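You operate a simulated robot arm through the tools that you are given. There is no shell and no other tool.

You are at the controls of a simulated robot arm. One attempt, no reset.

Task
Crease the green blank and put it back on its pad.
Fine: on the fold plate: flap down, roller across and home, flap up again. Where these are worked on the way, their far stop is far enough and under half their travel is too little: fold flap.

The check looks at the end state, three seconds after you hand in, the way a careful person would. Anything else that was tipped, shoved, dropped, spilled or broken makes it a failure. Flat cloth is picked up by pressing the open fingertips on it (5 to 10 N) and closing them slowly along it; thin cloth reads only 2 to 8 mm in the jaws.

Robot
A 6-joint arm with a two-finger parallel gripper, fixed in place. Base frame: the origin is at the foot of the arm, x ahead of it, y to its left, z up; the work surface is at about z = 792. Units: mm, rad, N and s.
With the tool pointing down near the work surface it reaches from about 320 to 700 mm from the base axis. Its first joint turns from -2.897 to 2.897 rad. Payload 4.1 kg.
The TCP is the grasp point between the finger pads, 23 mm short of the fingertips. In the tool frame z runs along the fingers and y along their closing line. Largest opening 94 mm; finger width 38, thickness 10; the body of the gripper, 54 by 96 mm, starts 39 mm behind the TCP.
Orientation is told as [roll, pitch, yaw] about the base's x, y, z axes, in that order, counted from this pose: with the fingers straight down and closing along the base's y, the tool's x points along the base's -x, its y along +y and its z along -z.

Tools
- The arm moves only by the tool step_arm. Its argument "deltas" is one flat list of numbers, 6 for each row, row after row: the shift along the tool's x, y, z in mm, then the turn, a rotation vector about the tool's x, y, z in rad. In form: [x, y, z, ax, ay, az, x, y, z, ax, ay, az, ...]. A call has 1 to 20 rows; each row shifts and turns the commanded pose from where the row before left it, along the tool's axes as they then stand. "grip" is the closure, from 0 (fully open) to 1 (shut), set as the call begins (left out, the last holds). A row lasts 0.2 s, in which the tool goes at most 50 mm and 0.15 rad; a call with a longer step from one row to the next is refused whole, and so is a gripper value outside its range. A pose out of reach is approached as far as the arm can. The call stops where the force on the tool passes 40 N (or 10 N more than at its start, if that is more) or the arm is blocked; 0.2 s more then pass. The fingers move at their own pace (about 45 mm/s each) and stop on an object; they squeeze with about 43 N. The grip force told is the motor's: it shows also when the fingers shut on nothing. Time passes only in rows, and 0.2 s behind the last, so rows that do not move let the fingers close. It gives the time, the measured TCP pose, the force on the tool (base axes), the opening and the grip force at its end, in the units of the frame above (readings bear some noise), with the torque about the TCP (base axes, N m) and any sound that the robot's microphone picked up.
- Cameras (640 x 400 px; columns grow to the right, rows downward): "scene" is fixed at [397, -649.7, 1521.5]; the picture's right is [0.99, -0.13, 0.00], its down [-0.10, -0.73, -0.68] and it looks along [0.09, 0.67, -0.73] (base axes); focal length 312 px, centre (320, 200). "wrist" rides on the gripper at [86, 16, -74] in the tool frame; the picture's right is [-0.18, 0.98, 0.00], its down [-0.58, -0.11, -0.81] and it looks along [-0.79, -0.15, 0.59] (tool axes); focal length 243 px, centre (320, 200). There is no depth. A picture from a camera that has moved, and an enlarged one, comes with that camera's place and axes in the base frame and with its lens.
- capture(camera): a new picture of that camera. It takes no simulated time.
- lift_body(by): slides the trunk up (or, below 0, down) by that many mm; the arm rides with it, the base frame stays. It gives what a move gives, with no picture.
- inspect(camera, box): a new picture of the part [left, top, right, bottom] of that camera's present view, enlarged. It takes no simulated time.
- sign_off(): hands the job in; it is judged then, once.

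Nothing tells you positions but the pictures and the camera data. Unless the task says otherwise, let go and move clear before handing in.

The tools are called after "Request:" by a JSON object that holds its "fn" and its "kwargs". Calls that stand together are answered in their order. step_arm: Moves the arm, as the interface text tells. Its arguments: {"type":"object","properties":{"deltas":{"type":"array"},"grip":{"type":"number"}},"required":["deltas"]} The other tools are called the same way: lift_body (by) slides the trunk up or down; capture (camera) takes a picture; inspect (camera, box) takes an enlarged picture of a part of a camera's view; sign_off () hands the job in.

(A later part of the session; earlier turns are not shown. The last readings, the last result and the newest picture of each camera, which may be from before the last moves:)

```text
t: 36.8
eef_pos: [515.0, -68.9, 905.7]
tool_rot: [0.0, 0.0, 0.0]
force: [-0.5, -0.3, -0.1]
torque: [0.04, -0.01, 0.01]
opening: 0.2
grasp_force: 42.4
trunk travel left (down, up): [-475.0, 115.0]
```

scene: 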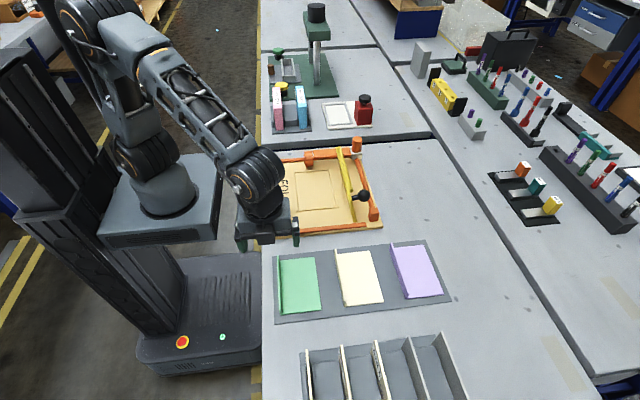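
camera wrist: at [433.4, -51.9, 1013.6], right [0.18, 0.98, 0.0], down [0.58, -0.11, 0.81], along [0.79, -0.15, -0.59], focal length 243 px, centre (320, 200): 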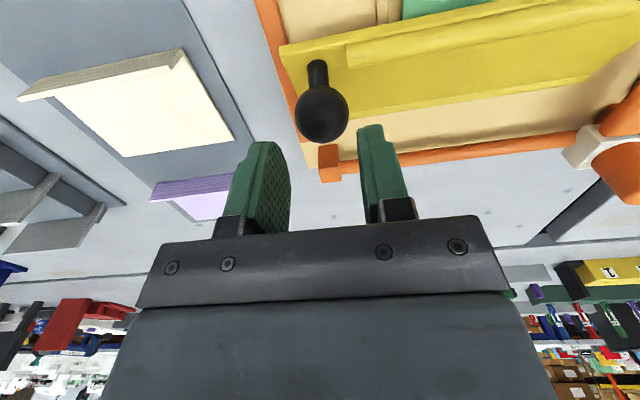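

Request:
{"fn": "inspect", "kwargs": {"camera": "scene", "box": [290, 150, 386, 210]}}

Request:
{"fn": "capture", "kwargs": {"camera": "wrist"}}

```text
6.67 times, centred on (338, 180) of scene
camera zoom: at [397.0, -649.7, 1521.5], right [0.99, -0.13, 0.0], down [-0.1, -0.73, -0.68], along [0.09, 0.67, -0.73], focal length 2084 px, centre (200, 333)
```

zoom: 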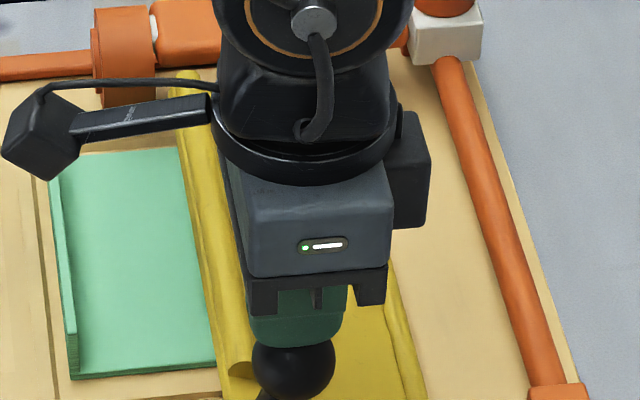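

```text
taken
camera wrist: at [428.8, -52.3, 980.9], right [0.18, 0.98, 0.0], down [0.58, -0.11, 0.81], along [0.79, -0.15, -0.59], focal length 243 px, centre (320, 200)
```

wrist: 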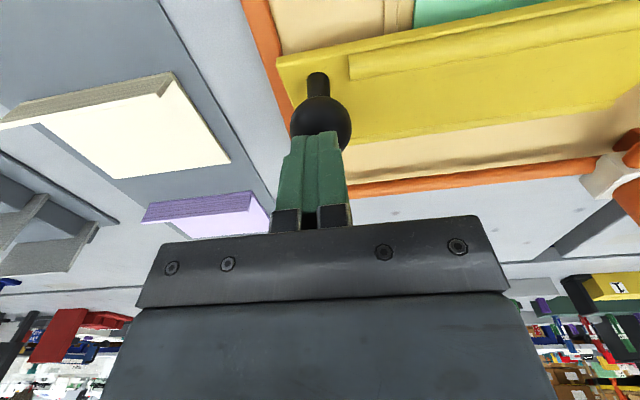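

The knob is under the tips and yields with little force. I'll keep pushing down gently until it stops.

Request:
{"fn": "step_arm", "kwargs": {"deltas": [2, 0, 3, 0, 0, 0, 2, 0, 3, 0, 0, 0, 2, 0, 3, 0, 0, 0, 2, 0, 3, 0, 0, 0, 0, 0, 2, 0, 0, 0, 0, 0, 0, 0, 0, 0]}}

```text
t: 38.2
eef_pos: [507.5, -67.3, 890.4]
tool_rot: [0.001, 0.0, 0.0]
force: [0.7, 0.6, 0.0]
torque: [0.02, 0.02, -0.03]
opening: 0.0
grasp_force: 42.9
trunk travel left (down, up): [-475.0, 115.0]
```

Request:
{"fn": "step_arm", "kwargs": {"deltas": [1, 0, 2, 0, 0, 0, 1, 0, 2, 0, 0, 0, 0, 0, 0, 0, 0, 0]}}

Request:
{"fn": "inspect", "kwargs": {"camera": "scene", "box": [280, 150, 376, 210]}}

Request:
{"fn": "capture", "kwargs": {"camera": "wrist"}}

```text
t: 39.0
eef_pos: [504.0, -68.9, 888.3]
tool_rot: [0.0, 0.0, -0.001]
force: [-0.4, -0.3, 0.3]
torque: [-0.02, -0.02, 0.01]
opening: 0.3
grasp_force: 42.2
trunk travel left (down, up): [-475.0, 115.0]
```

```text
6.67 times, centred on (328, 180) of scene
camera zoom: at [397.0, -649.7, 1521.5], right [0.99, -0.13, 0.0], down [-0.1, -0.73, -0.68], along [0.09, 0.67, -0.73], focal length 2084 px, centre (267, 333)
```

zoom: 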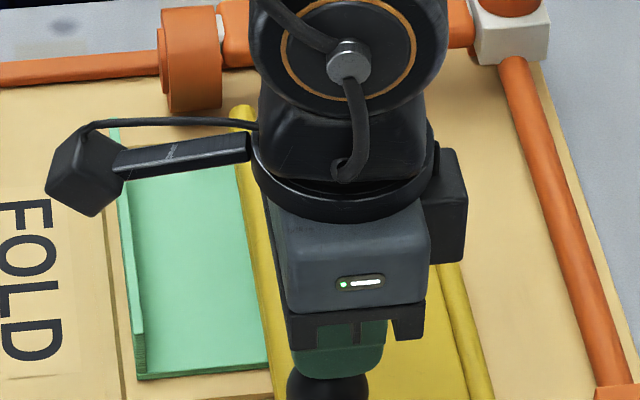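

```text
taken
camera wrist: at [418.7, -52.3, 962.8], right [0.18, 0.98, 0.0], down [0.58, -0.11, 0.81], along [0.79, -0.15, -0.59], focal length 243 px, centre (320, 200)
```

wrist: 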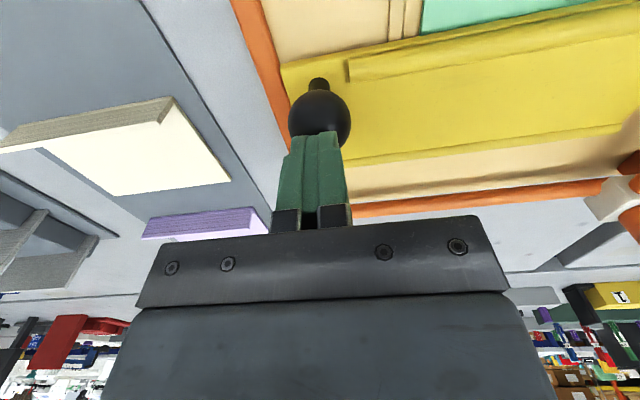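

The flap is nearly flat. I'll continue in 2 mm steps until I feel the stop.

Request:
{"fn": "step_arm", "kwargs": {"deltas": [0, 0, 2, 0, 0, 0, 0, 0, 2, 0, 0, 0, 0, 0, 0, 0, 0, 0]}}

Request:
{"fn": "step_arm", "kwargs": {"deltas": [0, 0, 2, 0, 0, 0, 0, 0, 2, 0, 0, 0, 0, 0, 0, 0, 0, 0]}}

```text
t: 39.8
eef_pos: [504.8, -67.6, 883.4]
tool_rot: [0.001, -0.003, 0.0]
force: [0.2, -0.6, 0.3]
torque: [-0.02, -0.04, 0.0]
opening: 0.1
grasp_force: 42.3
trunk travel left (down, up): [-475.0, 115.0]
```

```text
t: 40.6
eef_pos: [504.6, -68.8, 882.4]
tool_rot: [-0.002, -0.007, -0.001]
force: [-5.2, 1.0, 31.5]
torque: [0.05, 0.29, -0.06]
opening: 0.1
grasp_force: 42.6
trunk travel left (down, up): [-475.0, 115.0]
```

A firm stop at about 31 N — the flap is down. I'll back off and check from both cameras.

Request:
{"fn": "step_arm", "kwargs": {"deltas": [0, 0, -6, 0, 0, 0, 0, 0, -20, 0, 0, 0, 0, 0, -40, 0, 0, 0, 0, 0, -40, 0, 0, 0, 0, 0, 0, 0, 0, 0]}}

Request:
{"fn": "capture", "kwargs": {"camera": "wrist"}}

Request:
{"fn": "inspect", "kwargs": {"camera": "scene", "box": [260, 130, 404, 220]}}

```text
t: 41.8
eef_pos: [504.6, -69.0, 984.0]
tool_rot: [0.0, 0.0, 0.002]
force: [-0.3, 0.4, -0.2]
torque: [0.0, -0.02, -0.04]
opening: 0.0
grasp_force: 42.3
trunk travel left (down, up): [-475.0, 115.0]
```

```text
taken
camera wrist: at [419.4, -52.6, 1059.7], right [0.18, 0.98, 0.0], down [0.58, -0.11, 0.81], along [0.79, -0.15, -0.59], focal length 243 px, centre (320, 200)
```

wrist: 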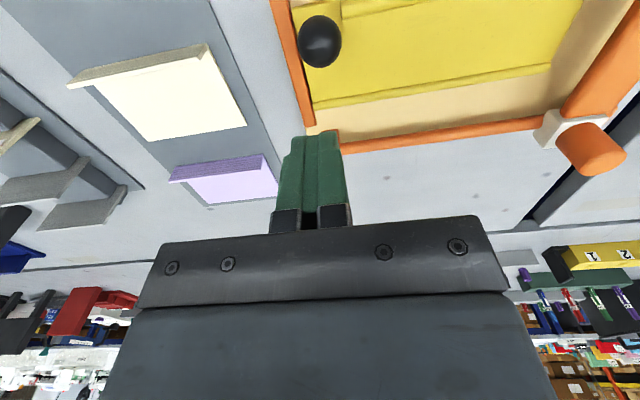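

```text
4.44 times, centred on (332, 175) of scene
camera zoom: at [397.0, -649.7, 1521.5], right [0.99, -0.13, 0.0], down [-0.1, -0.73, -0.68], along [0.09, 0.67, -0.73], focal length 1389 px, centre (267, 311)
```

zoom: 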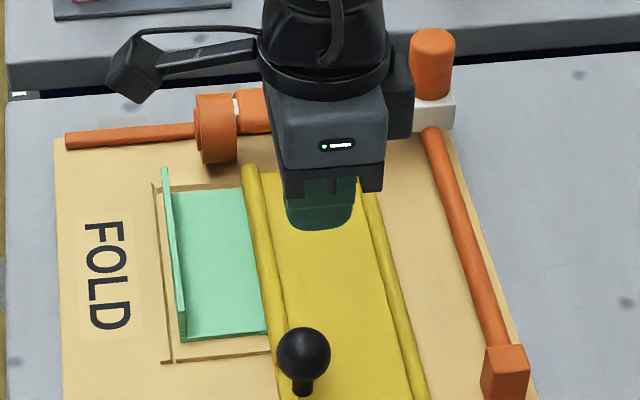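

The flap is flat over the blank's edge. The roller handle is at about (637, 190), z 840–895. I'll move above it with the jaws open along y.

Request:
{"fn": "step_arm", "kwargs": {"deltas": [-19, 37, 0, 0, 0, 0, -19, 37, 0, 0, 0, 0, -19, 37, 0, 0, 0, 0, -19, 37, 0, 0, 0, 0, -19, 37, 0, 0, 0, 0, -19, 37, 0, 0, 0, 0, -18, 36, 0, 0, 0, 0, 0, 0, 0, 0, 0, 0], "grip": 0}}

Request:
{"fn": "capture", "kwargs": {"camera": "wrist"}}

Request:
{"fn": "inspect", "kwargs": {"camera": "scene", "box": [260, 130, 404, 220]}}

```text
t: 43.6
eef_pos: [635.5, 190.0, 985.5]
tool_rot: [-0.001, 0.0, -0.001]
force: [0.5, 0.2, 0.2]
torque: [-0.01, -0.03, -0.02]
opening: 94.0
grasp_force: 0.0
trunk travel left (down, up): [-475.0, 115.0]
```

```text
taken
camera wrist: at [549.4, 206.6, 1061.1], right [0.18, 0.98, 0.0], down [0.58, -0.11, 0.81], along [0.79, -0.15, -0.59], focal length 243 px, centre (320, 200)
```

wrist: 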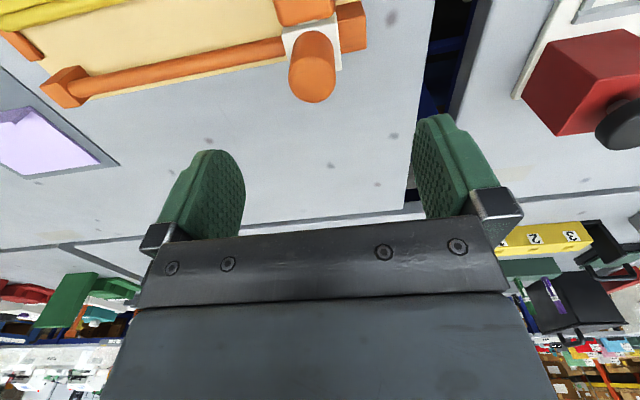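

```text
4.44 times, centred on (332, 175) of scene
camera zoom: at [397.0, -649.7, 1521.5], right [0.99, -0.13, 0.0], down [-0.1, -0.73, -0.68], along [0.09, 0.67, -0.73], focal length 1389 px, centre (267, 311)
```

zoom: 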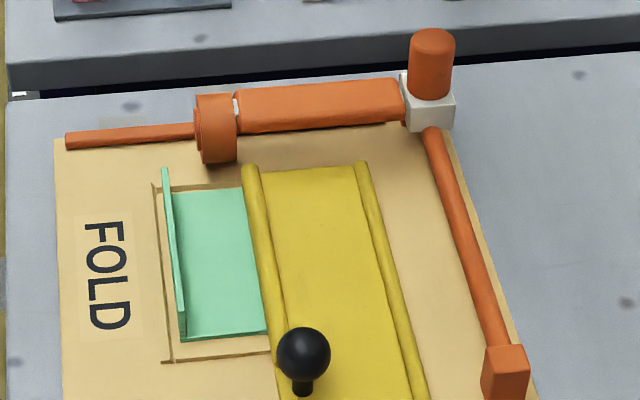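

The handle is slightly nearer, about (634, 187), top at z≈893. I'll shift and descend around it.

Request:
{"fn": "step_arm", "kwargs": {"deltas": [1, -3, 25, 0, 0, 0, 0, 0, 30, 0, 0, 0, 0, 0, 30, 0, 0, 0, 0, 0, 15, 0, 0, 0, 0, 0, 11, 0, 0, 0, 0, 0, 0, 0, 0, 0]}}

Request:
{"fn": "capture", "kwargs": {"camera": "wrist"}}

Request:
{"fn": "inspect", "kwargs": {"camera": "scene", "box": [290, 120, 418, 200]}}

```text
t: 45.0
eef_pos: [635.0, 186.9, 875.3]
tool_rot: [0.0, 0.001, 0.001]
force: [0.4, 0.4, 0.6]
torque: [-0.02, -0.01, -0.01]
opening: 94.3
grasp_force: 0.0
trunk travel left (down, up): [-475.0, 115.0]
```

```text
taken
camera wrist: at [549.3, 202.5, 950.4], right [0.18, 0.98, 0.0], down [0.58, -0.11, 0.81], along [0.79, -0.15, -0.59], focal length 243 px, centre (320, 200)
```

wrist: 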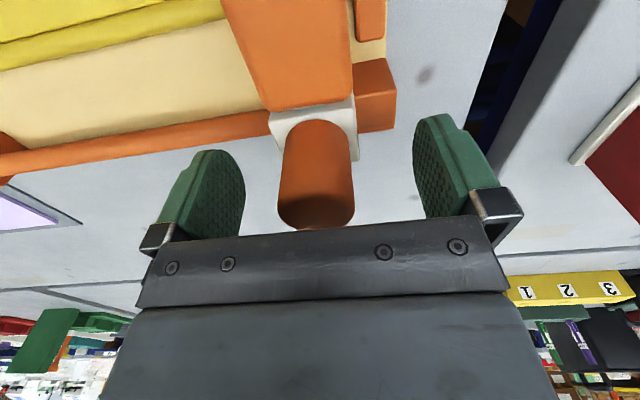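

```text
5.00 times, centred on (354, 160) of scene
camera zoom: at [397.0, -649.7, 1521.5], right [0.99, -0.13, 0.0], down [-0.1, -0.73, -0.68], along [0.09, 0.67, -0.73], focal length 1563 px, centre (150, 400)
```

zoom: 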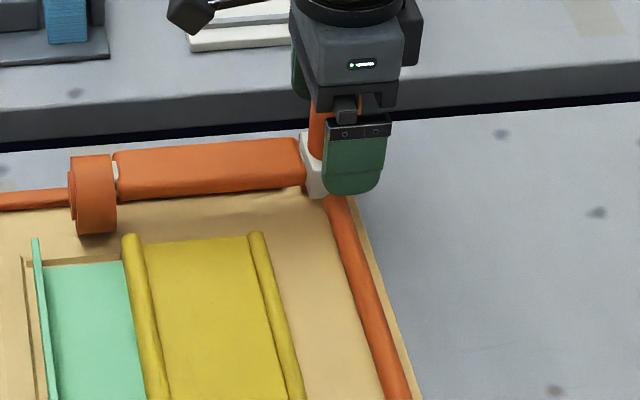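

The handle is between the fingers. I'll close on it.

Request:
{"fn": "step_arm", "kwargs": {"deltas": [0, -1.5, 0, 0, 0, 0, 0, 0, 0, 0, 0, 0, 0, 0, 0, 0, 0, 0, 0, 0, 0, 0, 0, 0, 0, 0, 0, 0, 0, 0, 0, 0, 0, 0, 0, 0], "grip": 1}}

```text
t: 46.4
eef_pos: [636.0, 184.9, 873.5]
tool_rot: [0.001, 0.001, -0.001]
force: [-0.7, 0.0, -2.0]
torque: [0.64, -0.05, 0.04]
opening: 33.8
grasp_force: 45.1
trunk travel left (down, up): [-475.0, 115.0]
```

The handle is held at 34 mm. I'll roll it towards −y in small steps, watching the force.

Request:
{"fn": "step_arm", "kwargs": {"deltas": [0, -4, 0, 0, 0, 0, 0, -6, 0, 0, 0, 0, 0, -6, 0, 0, 0, 0, 0, -6, 0, 0, 0, 0, 0, -6, 0, 0, 0, 0]}}

Request:
{"fn": "inspect", "kwargs": {"camera": "scene", "box": [270, 130, 398, 210]}}

```text
t: 47.6
eef_pos: [635.3, 156.8, 873.4]
tool_rot: [0.0, 0.0, -0.001]
force: [-4.5, -0.1, 1.7]
torque: [1.0, 0.31, 0.12]
opening: 33.5
grasp_force: 45.5
trunk travel left (down, up): [-475.0, 115.0]
```

```text
5.00 times, centred on (334, 170) of scene
camera zoom: at [397.0, -649.7, 1521.5], right [0.99, -0.13, 0.0], down [-0.1, -0.73, -0.68], along [0.09, 0.67, -0.73], focal length 1563 px, centre (250, 350)
```

zoom: 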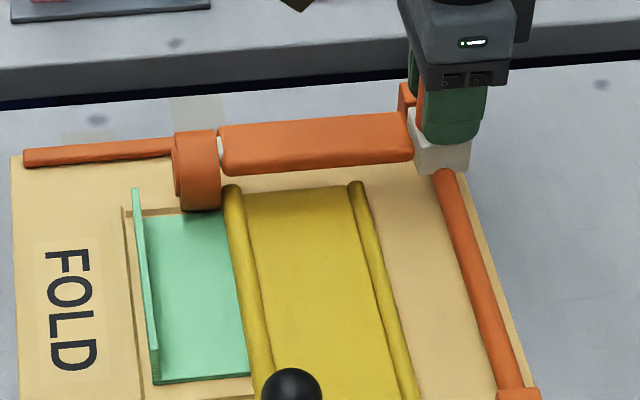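

The roller slides freely. I'll continue slowly as the wheel comes onto the blank.

Request:
{"fn": "step_arm", "kwargs": {"deltas": [0, -5, 0, 0, 0, 0, 0, -5, 0, 0, 0, 0, 0, -5, 0, 0, 0, 0, 0, -5, 0, 0, 0, 0, 0, -5, 0, 0, 0, 0]}}

Request:
{"fn": "inspect", "kwargs": {"camera": "scene", "box": [270, 140, 398, 220]}}

```text
t: 48.8
eef_pos: [636.7, 132.0, 874.5]
tool_rot: [0.0, 0.002, 0.0]
force: [-11.9, 1.1, -7.4]
torque: [0.86, -1.18, -0.04]
opening: 33.6
grasp_force: 44.6
trunk travel left (down, up): [-475.0, 115.0]
```

```text
5.00 times, centred on (334, 180) of scene
camera zoom: at [397.0, -649.7, 1521.5], right [0.99, -0.13, 0.0], down [-0.1, -0.73, -0.68], along [0.09, 0.67, -0.73], focal length 1563 px, centre (250, 300)
```

zoom: 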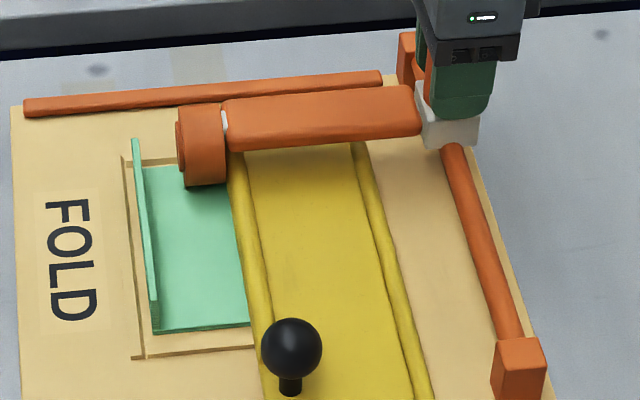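

The roller has started across the blank. A small sideways load has built up; I'll trim the tool 1 mm in x and z and keep rolling.

Request:
{"fn": "step_arm", "kwargs": {"deltas": [1, -5, 0.7, 0, 0, 0, 0, -5, 0, 0, 0, 0, 0, -5, 0, 0, 0, 0, 0, -5, 0, 0, 0, 0, 0, -5, 0, 0, 0, 0]}}

Request:
{"fn": "inspect", "kwargs": {"camera": "scene", "box": [270, 140, 398, 220]}}

```text
t: 50.0
eef_pos: [635.9, 107.4, 874.9]
tool_rot: [-0.001, -0.002, 0.001]
force: [1.4, -0.5, 7.5]
torque: [0.66, 0.97, 0.16]
opening: 33.7
grasp_force: 44.6
trunk travel left (down, up): [-475.0, 115.0]
```

```text
5.00 times, centred on (334, 180) of scene
camera zoom: at [397.0, -649.7, 1521.5], right [0.99, -0.13, 0.0], down [-0.1, -0.73, -0.68], along [0.09, 0.67, -0.73], focal length 1563 px, centre (250, 300)
```

zoom: 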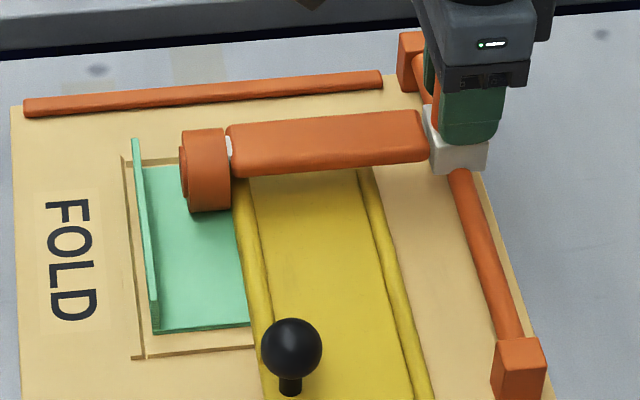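

The blank stays put and the loads are small. Continuing the roll.

Request:
{"fn": "step_arm", "kwargs": {"deltas": [0, -5, 0, 0, 0, 0, 0, -5, 0, 0, 0, 0, 0, -5, 0, 0, 0, 0, 0, -5, 0, 0, 0, 0, 0, -5, 0, 0, 0, 0, 0, -5, 0, 0, 0, 0, 0, -5, 0, 0, 0, 0, 0, -5, 0, 0, 0, 0]}}

Request:
{"fn": "inspect", "kwargs": {"camera": "scene", "box": [270, 150, 398, 230]}}

```text
t: 51.8
eef_pos: [635.6, 66.7, 874.1]
tool_rot: [0.002, -0.001, 0.0]
force: [12.0, 1.2, 13.7]
torque: [0.7, -1.16, -0.12]
opening: 33.5
grasp_force: 44.6
trunk travel left (down, up): [-475.0, 115.0]
```

```text
5.00 times, centred on (334, 190) of scene
camera zoom: at [397.0, -649.7, 1521.5], right [0.99, -0.13, 0.0], down [-0.1, -0.73, -0.68], along [0.09, 0.67, -0.73], focal length 1563 px, centre (250, 250)
```

zoom: 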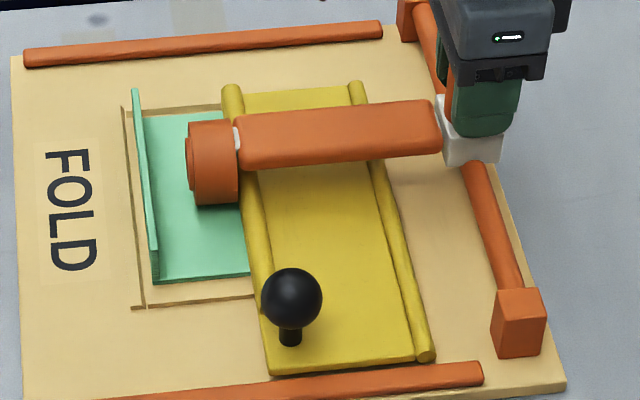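

Still smooth. I'll trim again and roll on towards the near edge of the blank, stopping well before the knob.

Request:
{"fn": "step_arm", "kwargs": {"deltas": [-0.7, -5, -0.8, 0, 0, 0, 0, -5, 0, 0, 0, 0, 0, -5, 0, 0, 0, 0, 0, -5, 0, 0, 0, 0, 0, -5, 0, 0, 0, 0, 0, -5, 0, 0, 0, 0, 0, -5, 0, 0, 0, 0, 0, -5, 0, 0, 0, 0]}}

Request:
{"fn": "inspect", "kwargs": {"camera": "scene", "box": [270, 150, 398, 230]}}

```text
t: 53.6
eef_pos: [635.9, 27.3, 875.5]
tool_rot: [0.0, 0.002, 0.001]
force: [3.0, 0.2, 4.2]
torque: [0.81, -0.22, 0.02]
opening: 33.8
grasp_force: 45.1
trunk travel left (down, up): [-475.0, 115.0]
```

```text
5.00 times, centred on (334, 190) of scene
camera zoom: at [397.0, -649.7, 1521.5], right [0.99, -0.13, 0.0], down [-0.1, -0.73, -0.68], along [0.09, 0.67, -0.73], focal length 1563 px, centre (250, 250)
```

zoom: 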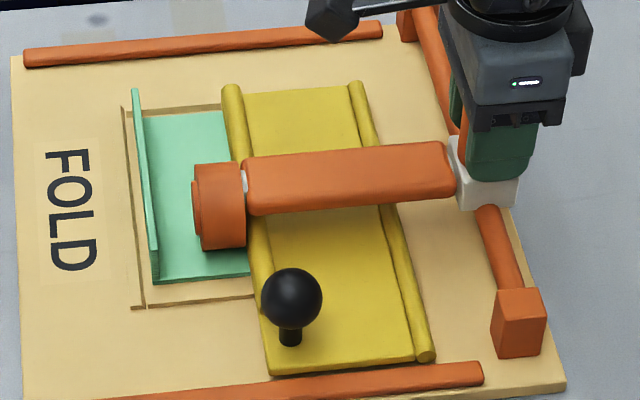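

Request:
{"fn": "step_arm", "kwargs": {"deltas": [-0.2, -5, -0.3, 0, 0, 0, 0, -5, 0, 0, 0, 0, 0, -5, 0, 0, 0, 0, 0, -5, 0, 0, 0, 0, 0, -5, 0, 0, 0, 0, 0, -5, 0, 0, 0, 0, 0, -5, 0, 0, 0, 0]}}

Request:
{"fn": "inspect", "kwargs": {"camera": "scene", "box": [270, 160, 398, 240]}}

Request:
{"fn": "capture", "kwargs": {"camera": "wrist"}}

```text
t: 55.2
eef_pos: [636.0, -9.0, 875.0]
tool_rot: [0.0, 0.001, 0.001]
force: [-5.6, 0.9, -3.6]
torque: [0.8, -0.11, 0.01]
opening: 33.9
grasp_force: 45.0
trunk travel left (down, up): [-475.0, 115.0]
```

```text
5.00 times, centred on (334, 200) of scene
camera zoom: at [397.0, -649.7, 1521.5], right [0.99, -0.13, 0.0], down [-0.1, -0.73, -0.68], along [0.09, 0.67, -0.73], focal length 1563 px, centre (250, 200)
```

zoom: 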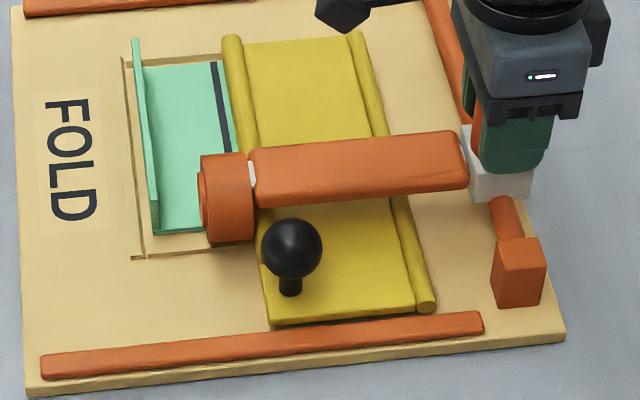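

```text
taken
camera wrist: at [549.5, 7.7, 950.2], right [0.18, 0.98, 0.0], down [0.58, -0.11, 0.81], along [0.79, -0.15, -0.59], focal length 243 px, centre (320, 200)
```

wrist: 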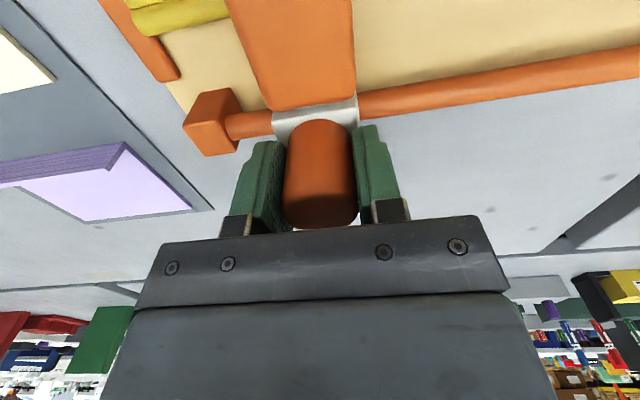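

A dark crease line has appeared on the green blank. I'll take the roller a little further so it fully clears the blank's near edge, staying short of the knob.

Request:
{"fn": "step_arm", "kwargs": {"deltas": [0.3, -4, 0.2, 0, 0, 0, 0, -4, 0, 0, 0, 0, 0, -4, 0, 0, 0, 0, 0, -2, 0, 0, 0, 0]}}

Request:
{"fn": "inspect", "kwargs": {"camera": "scene", "box": [270, 160, 398, 240]}}

```text
t: 56.2
eef_pos: [634.6, -22.0, 873.9]
tool_rot: [0.001, -0.001, -0.001]
force: [-5.6, 0.6, -8.1]
torque: [0.72, -0.45, 0.04]
opening: 33.7
grasp_force: 45.7
trunk travel left (down, up): [-475.0, 115.0]
```

```text
5.00 times, centred on (334, 200) of scene
camera zoom: at [397.0, -649.7, 1521.5], right [0.99, -0.13, 0.0], down [-0.1, -0.73, -0.68], along [0.09, 0.67, -0.73], focal length 1563 px, centre (250, 200)
```

zoom: 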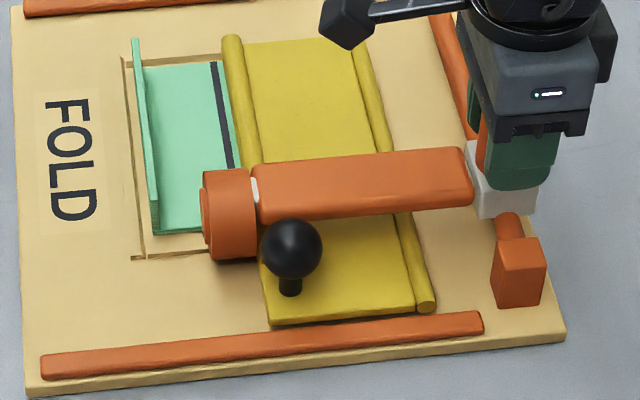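

The wheel is beyond the blank and the crease runs along it. Now I'll bring the roller back home.

Request:
{"fn": "step_arm", "kwargs": {"deltas": [0.3, 4, 0.5, 0, 0, 0, 0, 6, 0, 0, 0, 0, 0, 6, 0, 0, 0, 0, 0, 6, 0, 0, 0, 0, 0, 6, 0, 0, 0, 0, 0, 6, 0, 0, 0, 0, 0, 6, 0, 0, 0, 0, 0, 6, 0, 0, 0, 0, 0, 6, 0, 0, 0, 0, 0, 6, 0, 0, 0, 0, 0, 6, 0, 0, 0, 0, 0, 6, 0, 0, 0, 0, 0, 6, 0, 0, 0, 0, 0, 6, 0, 0, 0, 0, 0, 6, 0, 0, 0, 0]}}

Request:
{"fn": "inspect", "kwargs": {"camera": "scene", "box": [270, 150, 398, 230]}}

```text
t: 59.4
eef_pos: [635.0, 66.8, 874.6]
tool_rot: [0.001, 0.001, 0.0]
force: [0.4, -1.2, 1.2]
torque: [0.56, 0.96, -0.08]
opening: 33.8
grasp_force: 44.9
trunk travel left (down, up): [-475.0, 115.0]
```

```text
5.00 times, centred on (334, 190) of scene
camera zoom: at [397.0, -649.7, 1521.5], right [0.99, -0.13, 0.0], down [-0.1, -0.73, -0.68], along [0.09, 0.67, -0.73], focal length 1563 px, centre (250, 250)
```

zoom: 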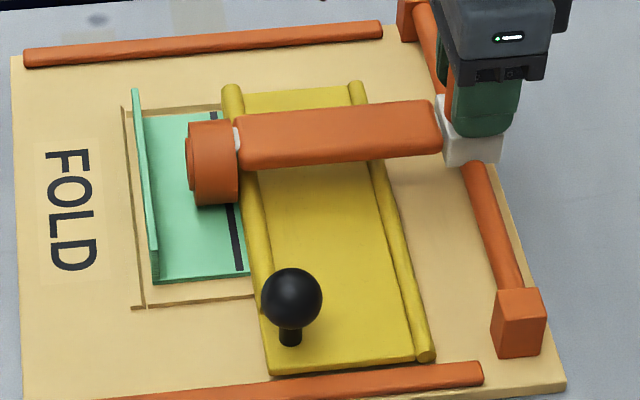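

Request:
{"fn": "step_arm", "kwargs": {"deltas": [0, 6, 0, 0, 0, 0, 0, 6, 0, 0, 0, 0, 0, 6, 0, 0, 0, 0, 0, 6, 0, 0, 0, 0, 0, 6, 0, 0, 0, 0, 0, 6, 0, 0, 0, 0, 0, 6, 0, 0, 0, 0, 0, 6, 0, 0, 0, 0, 0, 6, 0, 0, 0, 0, 0, 6, 0, 0, 0, 0, 0, 6, 0, 0, 0, 0, 0, 6, 0, 0, 0, 0, 0, 6, 0, 0, 0, 0, 0, 6, 0, 0, 0, 0, 0, 6, 0, 0, 0, 0, 0, 6, 0, 0, 0, 0, 0, 6, 0, 0, 0, 0, 0, 6, 0, 0, 0, 0]}}

Request:
{"fn": "inspect", "kwargs": {"camera": "scene", "box": [270, 130, 398, 210]}}

```text
t: 63.2
eef_pos: [635.5, 173.5, 874.0]
tool_rot: [-0.002, -0.001, 0.0]
force: [4.0, -1.9, 3.0]
torque: [0.73, 0.07, 0.08]
opening: 33.4
grasp_force: 45.3
trunk travel left (down, up): [-475.0, 115.0]
```

```text
5.00 times, centred on (334, 170) of scene
camera zoom: at [397.0, -649.7, 1521.5], right [0.99, -0.13, 0.0], down [-0.1, -0.73, -0.68], along [0.09, 0.67, -0.73], focal length 1563 px, centre (250, 350)
```

zoom: 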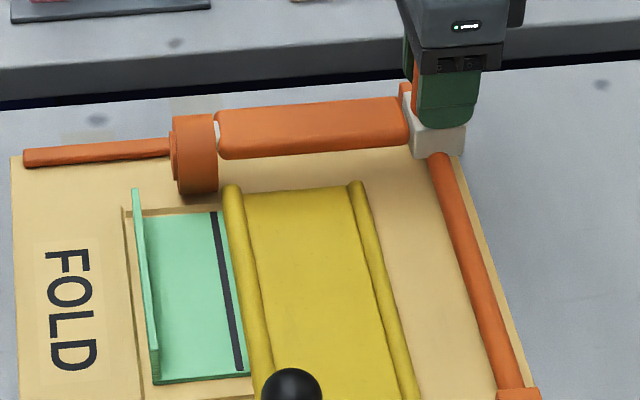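

Almost home. I'll go the last ~12 mm gently until the home stop is felt.

Request:
{"fn": "step_arm", "kwargs": {"deltas": [0, 3, 0, 0, 0, 0, 0, 3, 0, 0, 0, 0, 0, 3, 0, 0, 0, 0, 0, 2, 0, 0, 0, 0]}}

Request:
{"fn": "step_arm", "kwargs": {"deltas": [0, 1, 0, 0, 0, 0, 0, 1, 0, 0, 0, 0]}}

Request:
{"fn": "inspect", "kwargs": {"camera": "scene", "box": [260, 130, 404, 220]}}

```text
t: 64.2
eef_pos: [635.8, 185.5, 874.2]
tool_rot: [-0.001, -0.001, -0.001]
force: [2.6, -3.0, 2.1]
torque: [0.83, -0.77, 0.13]
opening: 33.7
grasp_force: 44.6
trunk travel left (down, up): [-475.0, 115.0]
```

```text
t: 64.8
eef_pos: [635.0, 184.4, 874.1]
tool_rot: [-0.002, 0.001, -0.002]
force: [-0.5, -12.5, 2.7]
torque: [0.81, -1.12, -0.14]
opening: 33.7
grasp_force: 45.1
trunk travel left (down, up): [-475.0, 115.0]
```

```text
4.44 times, centred on (332, 175) of scene
camera zoom: at [397.0, -649.7, 1521.5], right [0.99, -0.13, 0.0], down [-0.1, -0.73, -0.68], along [0.09, 0.67, -0.73], focal length 1389 px, centre (267, 311)
```

zoom: 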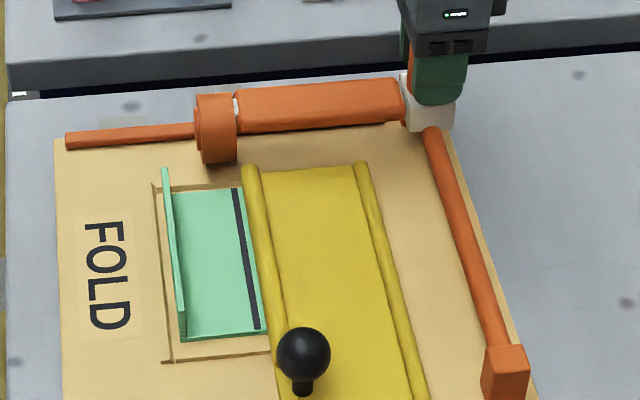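

The roller is back at its home stop (same pixels as before). I'll ease off, open and rise straight up.

Request:
{"fn": "step_arm", "kwargs": {"deltas": [0, -1, 0, 0, 0, 0, 0, 0, 0, 0, 0, 0, 0, 0, 0, 0, 0, 0, 0, 0, 0, 0, 0, 0, 0, 0, 0, 0, 0, 0, 0, 0, 0, 0, 0, 0], "grip": 0}}

Request:
{"fn": "step_arm", "kwargs": {"deltas": [0, 0, -15, 0, 0, 0, 0, 0, -30, 0, 0, 0, 0, 0, -35, 0, 0, 0, 0, 0, -30, 0, 0, 0, 0, 0, 0, 0, 0, 0]}}

Request:
{"fn": "inspect", "kwargs": {"camera": "scene", "box": [260, 130, 404, 220]}}

```text
t: 66.2
eef_pos: [635.8, 186.3, 874.0]
tool_rot: [0.001, -0.001, 0.0]
force: [0.4, 0.8, -0.1]
torque: [0.0, 0.04, -0.05]
opening: 94.0
grasp_force: 0.1
trunk travel left (down, up): [-475.0, 115.0]
```

```text
t: 67.4
eef_pos: [635.6, 186.0, 984.2]
tool_rot: [-0.001, 0.001, 0.001]
force: [-0.2, 0.2, -0.5]
torque: [0.01, 0.03, 0.02]
opening: 94.1
grasp_force: 0.1
trunk travel left (down, up): [-475.0, 115.0]
```

```text
4.44 times, centred on (332, 175) of scene
camera zoom: at [397.0, -649.7, 1521.5], right [0.99, -0.13, 0.0], down [-0.1, -0.73, -0.68], along [0.09, 0.67, -0.73], focal length 1389 px, centre (267, 311)
```

zoom: 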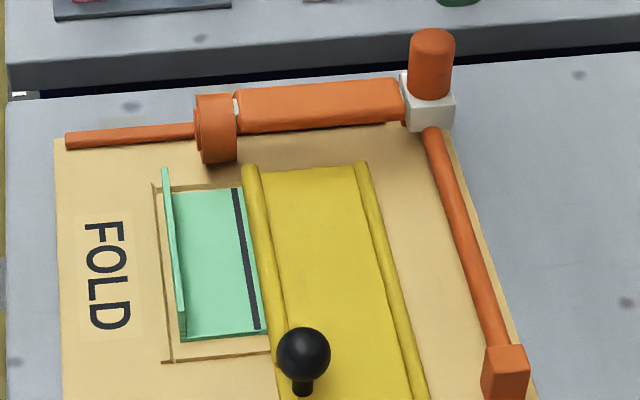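

Roller is home and the flap is still down. The knob is now at about (499, −68, 842). I'll go above it with a moderate jaw opening to lift the flap back.

Request:
{"fn": "step_arm", "kwargs": {"deltas": [19.3, -36.4, 0, 0, 0, 0, 19.3, -36.4, 0, 0, 0, 0, 19.3, -36.4, 0, 0, 0, 0, 19.3, -36.4, 0, 0, 0, 0, 19.3, -36.4, 0, 0, 0, 0, 19.3, -36.4, 0, 0, 0, 0, 19.3, -36.1, 0, 0, 0, 0, 0, 0, 25, 0, 0, 0, 0, 0, 25, 0, 0, 0, 0, 0, 0, 0, 0, 0], "grip": 0.42}}

Request:
{"fn": "capture", "kwargs": {"camera": "wrist"}}

Request:
{"fn": "inspect", "kwargs": {"camera": "scene", "box": [270, 150, 398, 230]}}

```text
t: 69.6
eef_pos: [500.4, -68.9, 935.4]
tool_rot: [-0.001, 0.0, 0.001]
force: [-0.3, -0.5, 0.2]
torque: [-0.01, -0.03, 0.0]
opening: 54.4
grasp_force: 0.0
trunk travel left (down, up): [-475.0, 115.0]
```

```text
taken
camera wrist: at [412.9, -53.3, 1010.8], right [0.18, 0.98, 0.0], down [0.58, -0.11, 0.81], along [0.79, -0.15, -0.59], focal length 243 px, centre (320, 200)
```

wrist: 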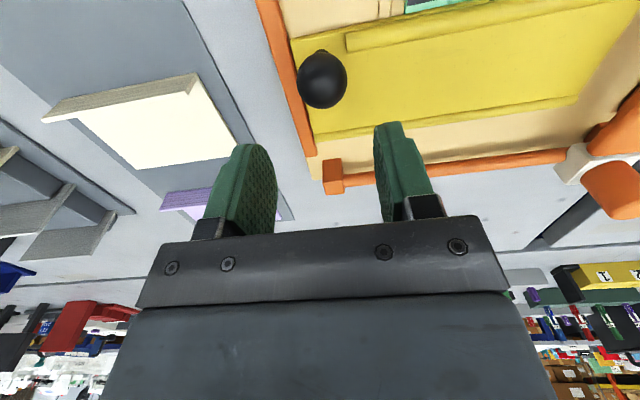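

```text
5.00 times, centred on (334, 190) of scene
camera zoom: at [397.0, -649.7, 1521.5], right [0.99, -0.13, 0.0], down [-0.1, -0.73, -0.68], along [0.09, 0.67, -0.73], focal length 1563 px, centre (250, 250)
```

zoom: 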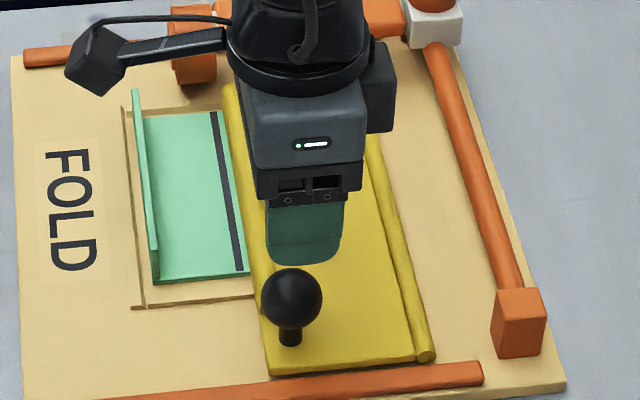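

The knob is centred below. The flap's rib ends near y≈−48, so I'll grip the knob a little high and to the +x side to keep the finger off it.

Request:
{"fn": "step_arm", "kwargs": {"deltas": [-2.8, 0, 20, 0, 0, 0, 0, 0, 25, 0, 0, 0, 0, 0, 20, 0, 0, 0, 0, 0, 12, 0, 0, 0, 0, 0, 0, 0, 0, 0]}}

Request:
{"fn": "capture", "kwargs": {"camera": "wrist"}}

Request:
{"fn": "inspect", "kwargs": {"camera": "scene", "box": [280, 160, 376, 220]}}

```text
t: 70.8
eef_pos: [504.1, -67.6, 857.1]
tool_rot: [0.0, 0.001, 0.001]
force: [0.9, -0.3, 0.3]
torque: [0.02, 0.01, -0.01]
opening: 54.6
grasp_force: 0.0
trunk travel left (down, up): [-475.0, 115.0]
```

```text
taken
camera wrist: at [417.8, -52.1, 931.9], right [0.18, 0.98, 0.0], down [0.58, -0.11, 0.81], along [0.79, -0.15, -0.59], focal length 243 px, centre (320, 200)
```

wrist: 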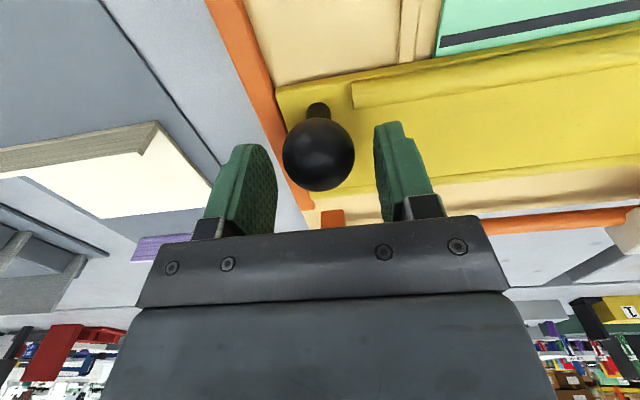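

```text
6.67 times, centred on (328, 190) of scene
camera zoom: at [397.0, -649.7, 1521.5], right [0.99, -0.13, 0.0], down [-0.1, -0.73, -0.68], along [0.09, 0.67, -0.73], focal length 2084 px, centre (267, 267)
```

zoom: 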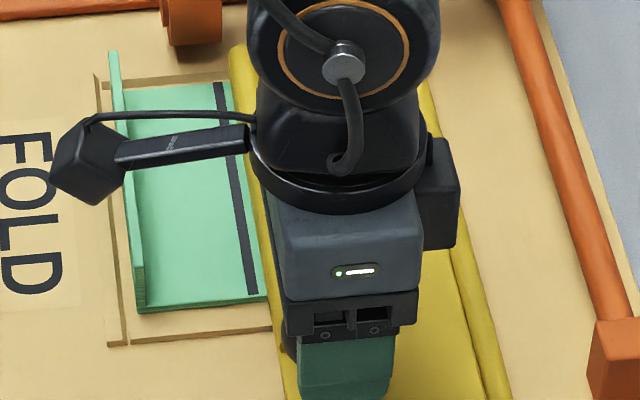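

The knob is well placed between the pads. I'll close and lift along the arc by the first few degrees.

Request:
{"fn": "step_arm", "kwargs": {"deltas": [0, 0, 0, 0, 0, 0, 0, 0, 0, 0, 0, 0, 0, 0, 0, 0, 0, 0, -1.9, 0, -3.7, 0, 0, 0, -2.0, 0, -3.7, 0, 0, 0, -2.3, 0, -3.7, 0, 0, 0, -2.4, 0, -3.7, 0, 0, 0], "grip": 0.64}}

Request:
{"fn": "inspect", "kwargs": {"camera": "scene", "box": [280, 160, 376, 220]}}

```text
t: 72.4
eef_pos: [512.3, -67.6, 871.1]
tool_rot: [-0.001, 0.001, -0.001]
force: [-6.7, 1.4, -16.3]
torque: [-0.01, 1.28, 0.0]
opening: 35.3
grasp_force: 44.6
trunk travel left (down, up): [-475.0, 115.0]
```

```text
6.67 times, centred on (328, 190) of scene
camera zoom: at [397.0, -649.7, 1521.5], right [0.99, -0.13, 0.0], down [-0.1, -0.73, -0.68], along [0.09, 0.67, -0.73], focal length 2084 px, centre (267, 267)
```

zoom: 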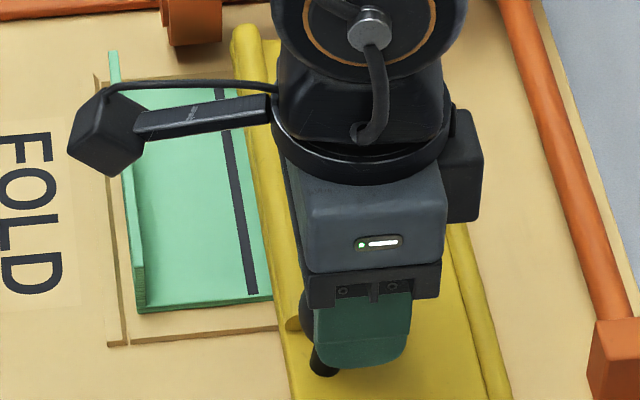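

The flap lifts with the knob. I'll ease the grip briefly to shed the twist, then regrip and continue.

Request:
{"fn": "step_arm", "kwargs": {"deltas": [0, 0, 0, 0, 0, 0], "grip": 0.626}}

Request:
{"fn": "step_arm", "kwargs": {"deltas": [0, 0, 0, 0, 0, 0, 0, 0, 0, 0, 0, 0, -2.7, 0, -3.4, 0, 0, 0, -2.9, 0, -3.4, 0, 0, 0, -3.1, 0, -3.1, 0, 0, 0, -3.1, 0, -3.1, 0, 0, 0], "grip": 0.64}}

Request:
{"fn": "step_arm", "kwargs": {"deltas": [0, 0, 0, 0, 0, 0], "grip": 0.626}}

Request:
{"fn": "capture", "kwargs": {"camera": "wrist"}}

Request:
{"fn": "inspect", "kwargs": {"camera": "scene", "box": [280, 150, 376, 210]}}

```text
t: 72.8
eef_pos: [514.1, -66.5, 874.0]
tool_rot: [-0.002, -0.005, -0.001]
force: [0.3, 2.3, 0.6]
torque: [0.06, -0.08, 0.0]
opening: 36.1
grasp_force: 0.8
trunk travel left (down, up): [-475.0, 115.0]
```

```text
t: 74.2
eef_pos: [523.1, -67.2, 885.0]
tool_rot: [0.001, 0.004, 0.0]
force: [-10.7, 2.3, -13.9]
torque: [0.07, 1.38, -0.01]
opening: 35.3
grasp_force: 45.2
trunk travel left (down, up): [-475.0, 115.0]
```

```text
t: 74.6
eef_pos: [525.4, -68.0, 886.9]
tool_rot: [0.0, -0.004, 0.0]
force: [0.6, 0.5, 1.2]
torque: [0.01, 0.0, 0.0]
opening: 36.0
grasp_force: 1.1
trunk travel left (down, up): [-475.0, 115.0]
```

```text
taken
camera wrist: at [438.8, -52.1, 961.6], right [0.18, 0.98, 0.0], down [0.58, -0.11, 0.81], along [0.8, -0.15, -0.59], focal length 243 px, centre (320, 200)
```

wrist: 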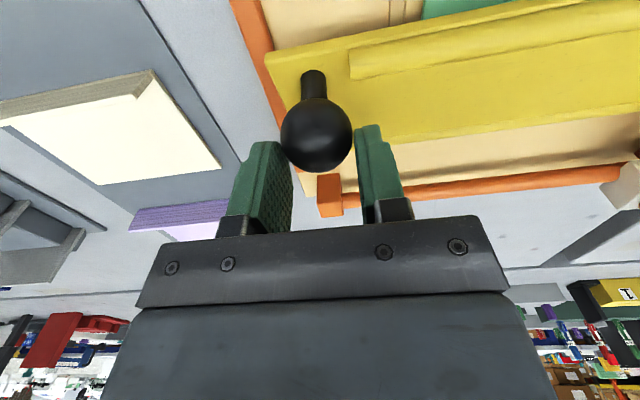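

```text
6.67 times, centred on (328, 180) of scene
camera zoom: at [397.0, -649.7, 1521.5], right [0.99, -0.13, 0.0], down [-0.1, -0.73, -0.68], along [0.09, 0.67, -0.73], focal length 2084 px, centre (267, 333)
```

zoom: 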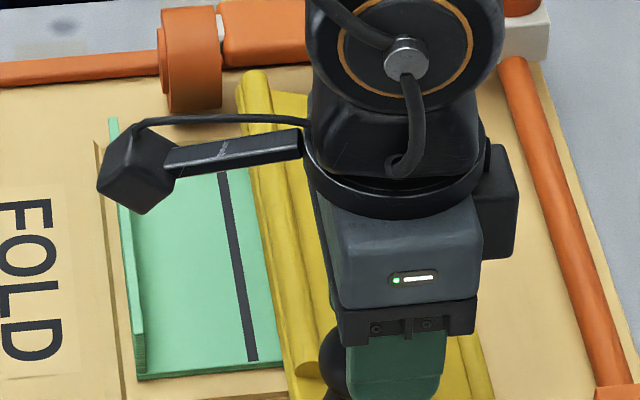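

The knob has slipped down towards the fingertips, so I'll recentre loosely on it and continue.

Request:
{"fn": "step_arm", "kwargs": {"deltas": [3.2, 0, 5, 0, 0, 0, 3.2, 0, 5, 0, 0, 0, 0, 0, 0, 0, 0, 0], "grip": 0.615}}

Request:
{"fn": "capture", "kwargs": {"camera": "wrist"}}

```text
t: 75.4
eef_pos: [517.0, -68.4, 874.2]
tool_rot: [0.0, 0.001, 0.0]
force: [0.1, 0.9, -0.1]
torque: [0.01, 0.01, 0.01]
opening: 36.5
grasp_force: 0.8
trunk travel left (down, up): [-475.0, 115.0]
```

```text
taken
camera wrist: at [431.2, -52.3, 950.3], right [0.18, 0.98, 0.0], down [0.58, -0.11, 0.81], along [0.79, -0.15, -0.59], focal length 243 px, centre (320, 200)
```

wrist: 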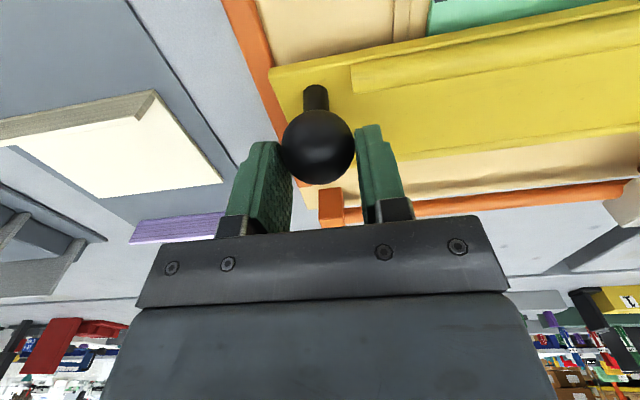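

Request:
{"fn": "step_arm", "kwargs": {"deltas": [-1, 0, 5, 0, 0, 0, 0, 0, 0, 0, 0, 0], "grip": 0.615}}

Request:
{"fn": "step_arm", "kwargs": {"deltas": [0, 0, 0, 0, 0, 0, 0, 0, 0, 0, 0, 0, -2.5, 0, -3.6, 0, 0, 0, -2.5, 0, -3.6, 0, 0, 0, -2.8, 0, -3.4, 0, 0, 0, -2.8, 0, -3.4, 0, 0, 0], "grip": 0.65}}

Request:
{"fn": "step_arm", "kwargs": {"deltas": [0, 0, 0, 0, 0, 0], "grip": 0.626}}

Request:
{"fn": "capture", "kwargs": {"camera": "wrist"}}

```text
t: 76.0
eef_pos: [518.3, -68.9, 869.9]
tool_rot: [0.001, -0.001, -0.001]
force: [-0.4, 1.9, -0.5]
torque: [0.05, 0.01, 0.0]
opening: 37.2
grasp_force: 0.9
trunk travel left (down, up): [-475.0, 115.0]
```

```text
t: 77.4
eef_pos: [529.4, -68.4, 882.7]
tool_rot: [-0.002, 0.002, -0.001]
force: [-5.3, 2.5, -19.0]
torque: [0.06, 1.13, -0.05]
opening: 35.2
grasp_force: 45.3
trunk travel left (down, up): [-475.0, 115.0]
```

```text
t: 77.8
eef_pos: [530.3, -67.4, 885.6]
tool_rot: [-0.002, -0.006, 0.001]
force: [0.8, 2.0, 1.4]
torque: [0.07, 0.0, 0.01]
opening: 36.0
grasp_force: 0.5
trunk travel left (down, up): [-475.0, 115.0]
```

```text
taken
camera wrist: at [443.9, -52.0, 960.5], right [0.18, 0.98, 0.0], down [0.58, -0.11, 0.81], along [0.8, -0.15, -0.59], focal length 243 px, centre (320, 200)
```

wrist: 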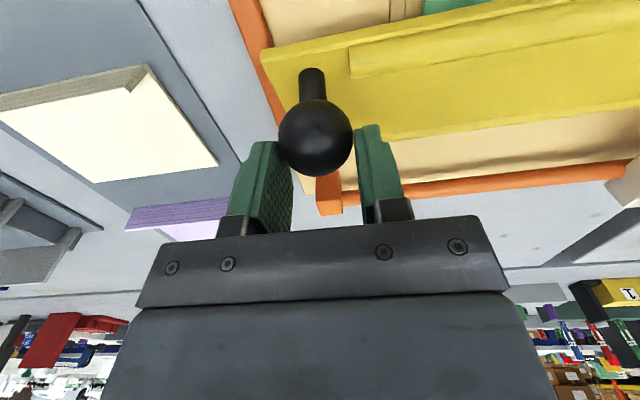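

The flap is about a quarter of the way up and its friction holds it. I'll recentre, grip firmly and take a longer stroke; the twist force levels off well below the limit.

Request:
{"fn": "step_arm", "kwargs": {"deltas": [1.6, 0, 8, 0, 0, 0, 0, 0, 0, 0, 0, 0], "grip": 0.615}}

Request:
{"fn": "step_arm", "kwargs": {"deltas": [0, 0, 0, 0, 0, 0, 0, 0, 0, 0, 0, 0, -3.3, 0, -2.9, 0, 0, 0, -3.4, 0, -2.9, 0, 0, 0, -3.6, 0, -2.5, 0, 0, 0, -3.6, 0, -2.5, 0, 0, 0, -3.8, 0, -2.2, 0, 0, 0, -3.9, 0, -2.1, 0, 0, 0], "grip": 0.7}}

Request:
{"fn": "capture", "kwargs": {"camera": "wrist"}}

Request:
{"fn": "inspect", "kwargs": {"camera": "scene", "box": [290, 140, 418, 220]}}

```text
t: 78.4
eef_pos: [527.4, -68.7, 875.9]
tool_rot: [0.0, -0.003, 0.0]
force: [1.1, 0.3, 0.7]
torque: [0.04, 0.0, 0.0]
opening: 36.1
grasp_force: 0.5
trunk travel left (down, up): [-475.0, 115.0]
```

```text
t: 80.2
eef_pos: [549.1, -68.6, 890.7]
tool_rot: [0.002, 0.004, -0.001]
force: [-14.1, 5.3, -10.9]
torque: [0.04, 1.25, -0.06]
opening: 35.4
grasp_force: 45.0
trunk travel left (down, up): [-475.0, 115.0]
```

```text
taken
camera wrist: at [462.0, -52.1, 966.7], right [0.18, 0.98, 0.0], down [0.58, -0.11, 0.8], along [0.79, -0.15, -0.59], focal length 243 px, centre (320, 200)
```

wrist: 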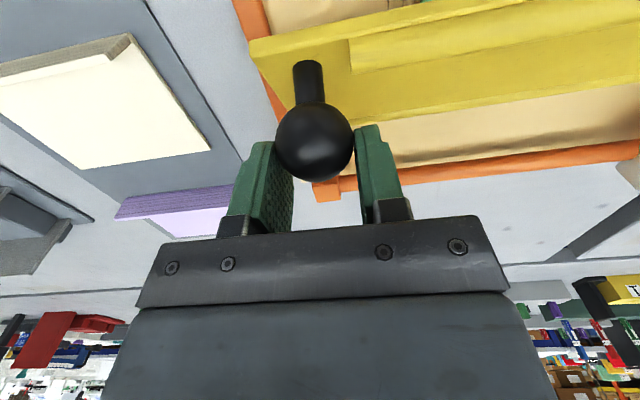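

```text
5.00 times, centred on (354, 180) of scene
camera zoom: at [397.0, -649.7, 1521.5], right [0.99, -0.13, 0.0], down [-0.1, -0.73, -0.68], along [0.09, 0.67, -0.73], focal length 1563 px, centre (150, 300)
```

zoom: 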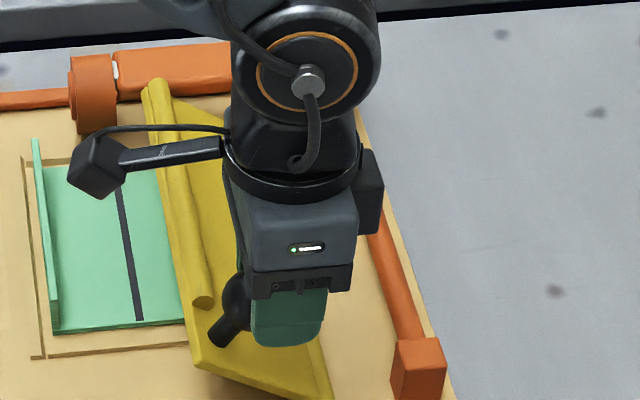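

The flap is about 36° up and the blank stays in place. I'll recentre on the knob again and take another stroke.

Request:
{"fn": "step_arm", "kwargs": {"deltas": [4.5, 0, 0.5, 0, 0, 0, 4.5, 0, 0.5, 0, 0, 0, 0, 0, 0, 0, 0, 0], "grip": 0.615}}

Request:
{"fn": "step_arm", "kwargs": {"deltas": [0, 0, 0, 0, 0, 0, 0, 0, 0, 0, 0, 0, -3.9, 0, -2, 0, 0, 0, -3.9, 0, -2, 0, 0, 0, -4.1, 0, -1.6, 0, 0, 0, -4.1, 0, -1.6, 0, 0, 0, -4.2, 0, -1.2, 0, 0, 0, -4.3, 0, -1.1, 0, 0, 0], "grip": 0.7}}

Request:
{"fn": "capture", "kwargs": {"camera": "wrist"}}

Request:
{"fn": "inspect", "kwargs": {"camera": "scene", "box": [290, 140, 418, 220]}}

```text
t: 81.0
eef_pos: [541.4, -69.5, 891.2]
tool_rot: [0.0, -0.001, -0.001]
force: [1.2, 1.8, 0.3]
torque: [0.02, -0.04, -0.04]
opening: 36.9
grasp_force: 1.0
trunk travel left (down, up): [-475.0, 115.0]
```

```text
t: 82.8
eef_pos: [562.7, -69.0, 900.3]
tool_rot: [0.0, 0.0, -0.001]
force: [-18.1, 0.9, 3.7]
torque: [-0.01, 1.55, 0.03]
opening: 35.4
grasp_force: 44.8
trunk travel left (down, up): [-475.0, 115.0]
```

```text
taken
camera wrist: at [476.6, -52.0, 976.3], right [0.18, 0.98, 0.0], down [0.58, -0.11, 0.81], along [0.79, -0.15, -0.59], focal length 243 px, centre (320, 200)
```

wrist: 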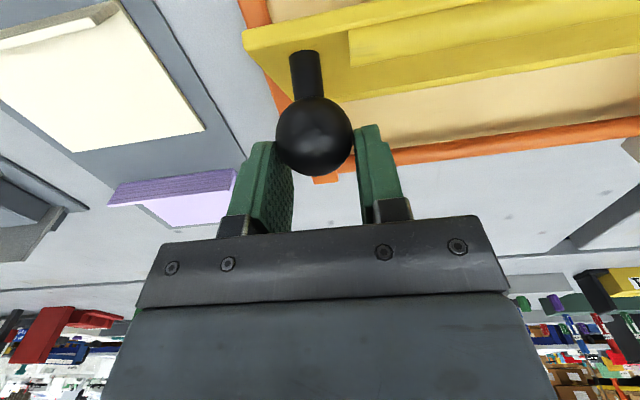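

```text
5.00 times, centred on (354, 180) of scene
camera zoom: at [397.0, -649.7, 1521.5], right [0.99, -0.13, 0.0], down [-0.1, -0.73, -0.68], along [0.09, 0.67, -0.73], focal length 1563 px, centre (150, 300)
```

zoom: 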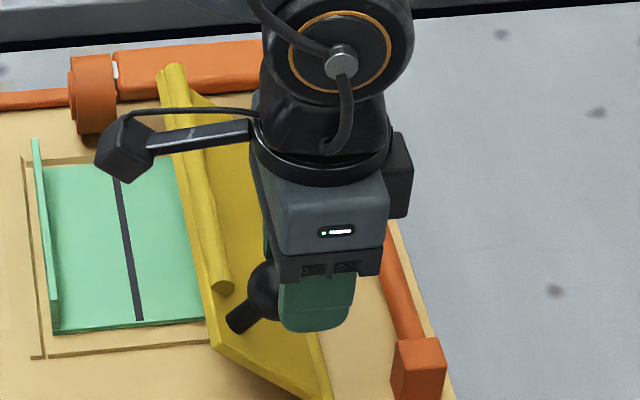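

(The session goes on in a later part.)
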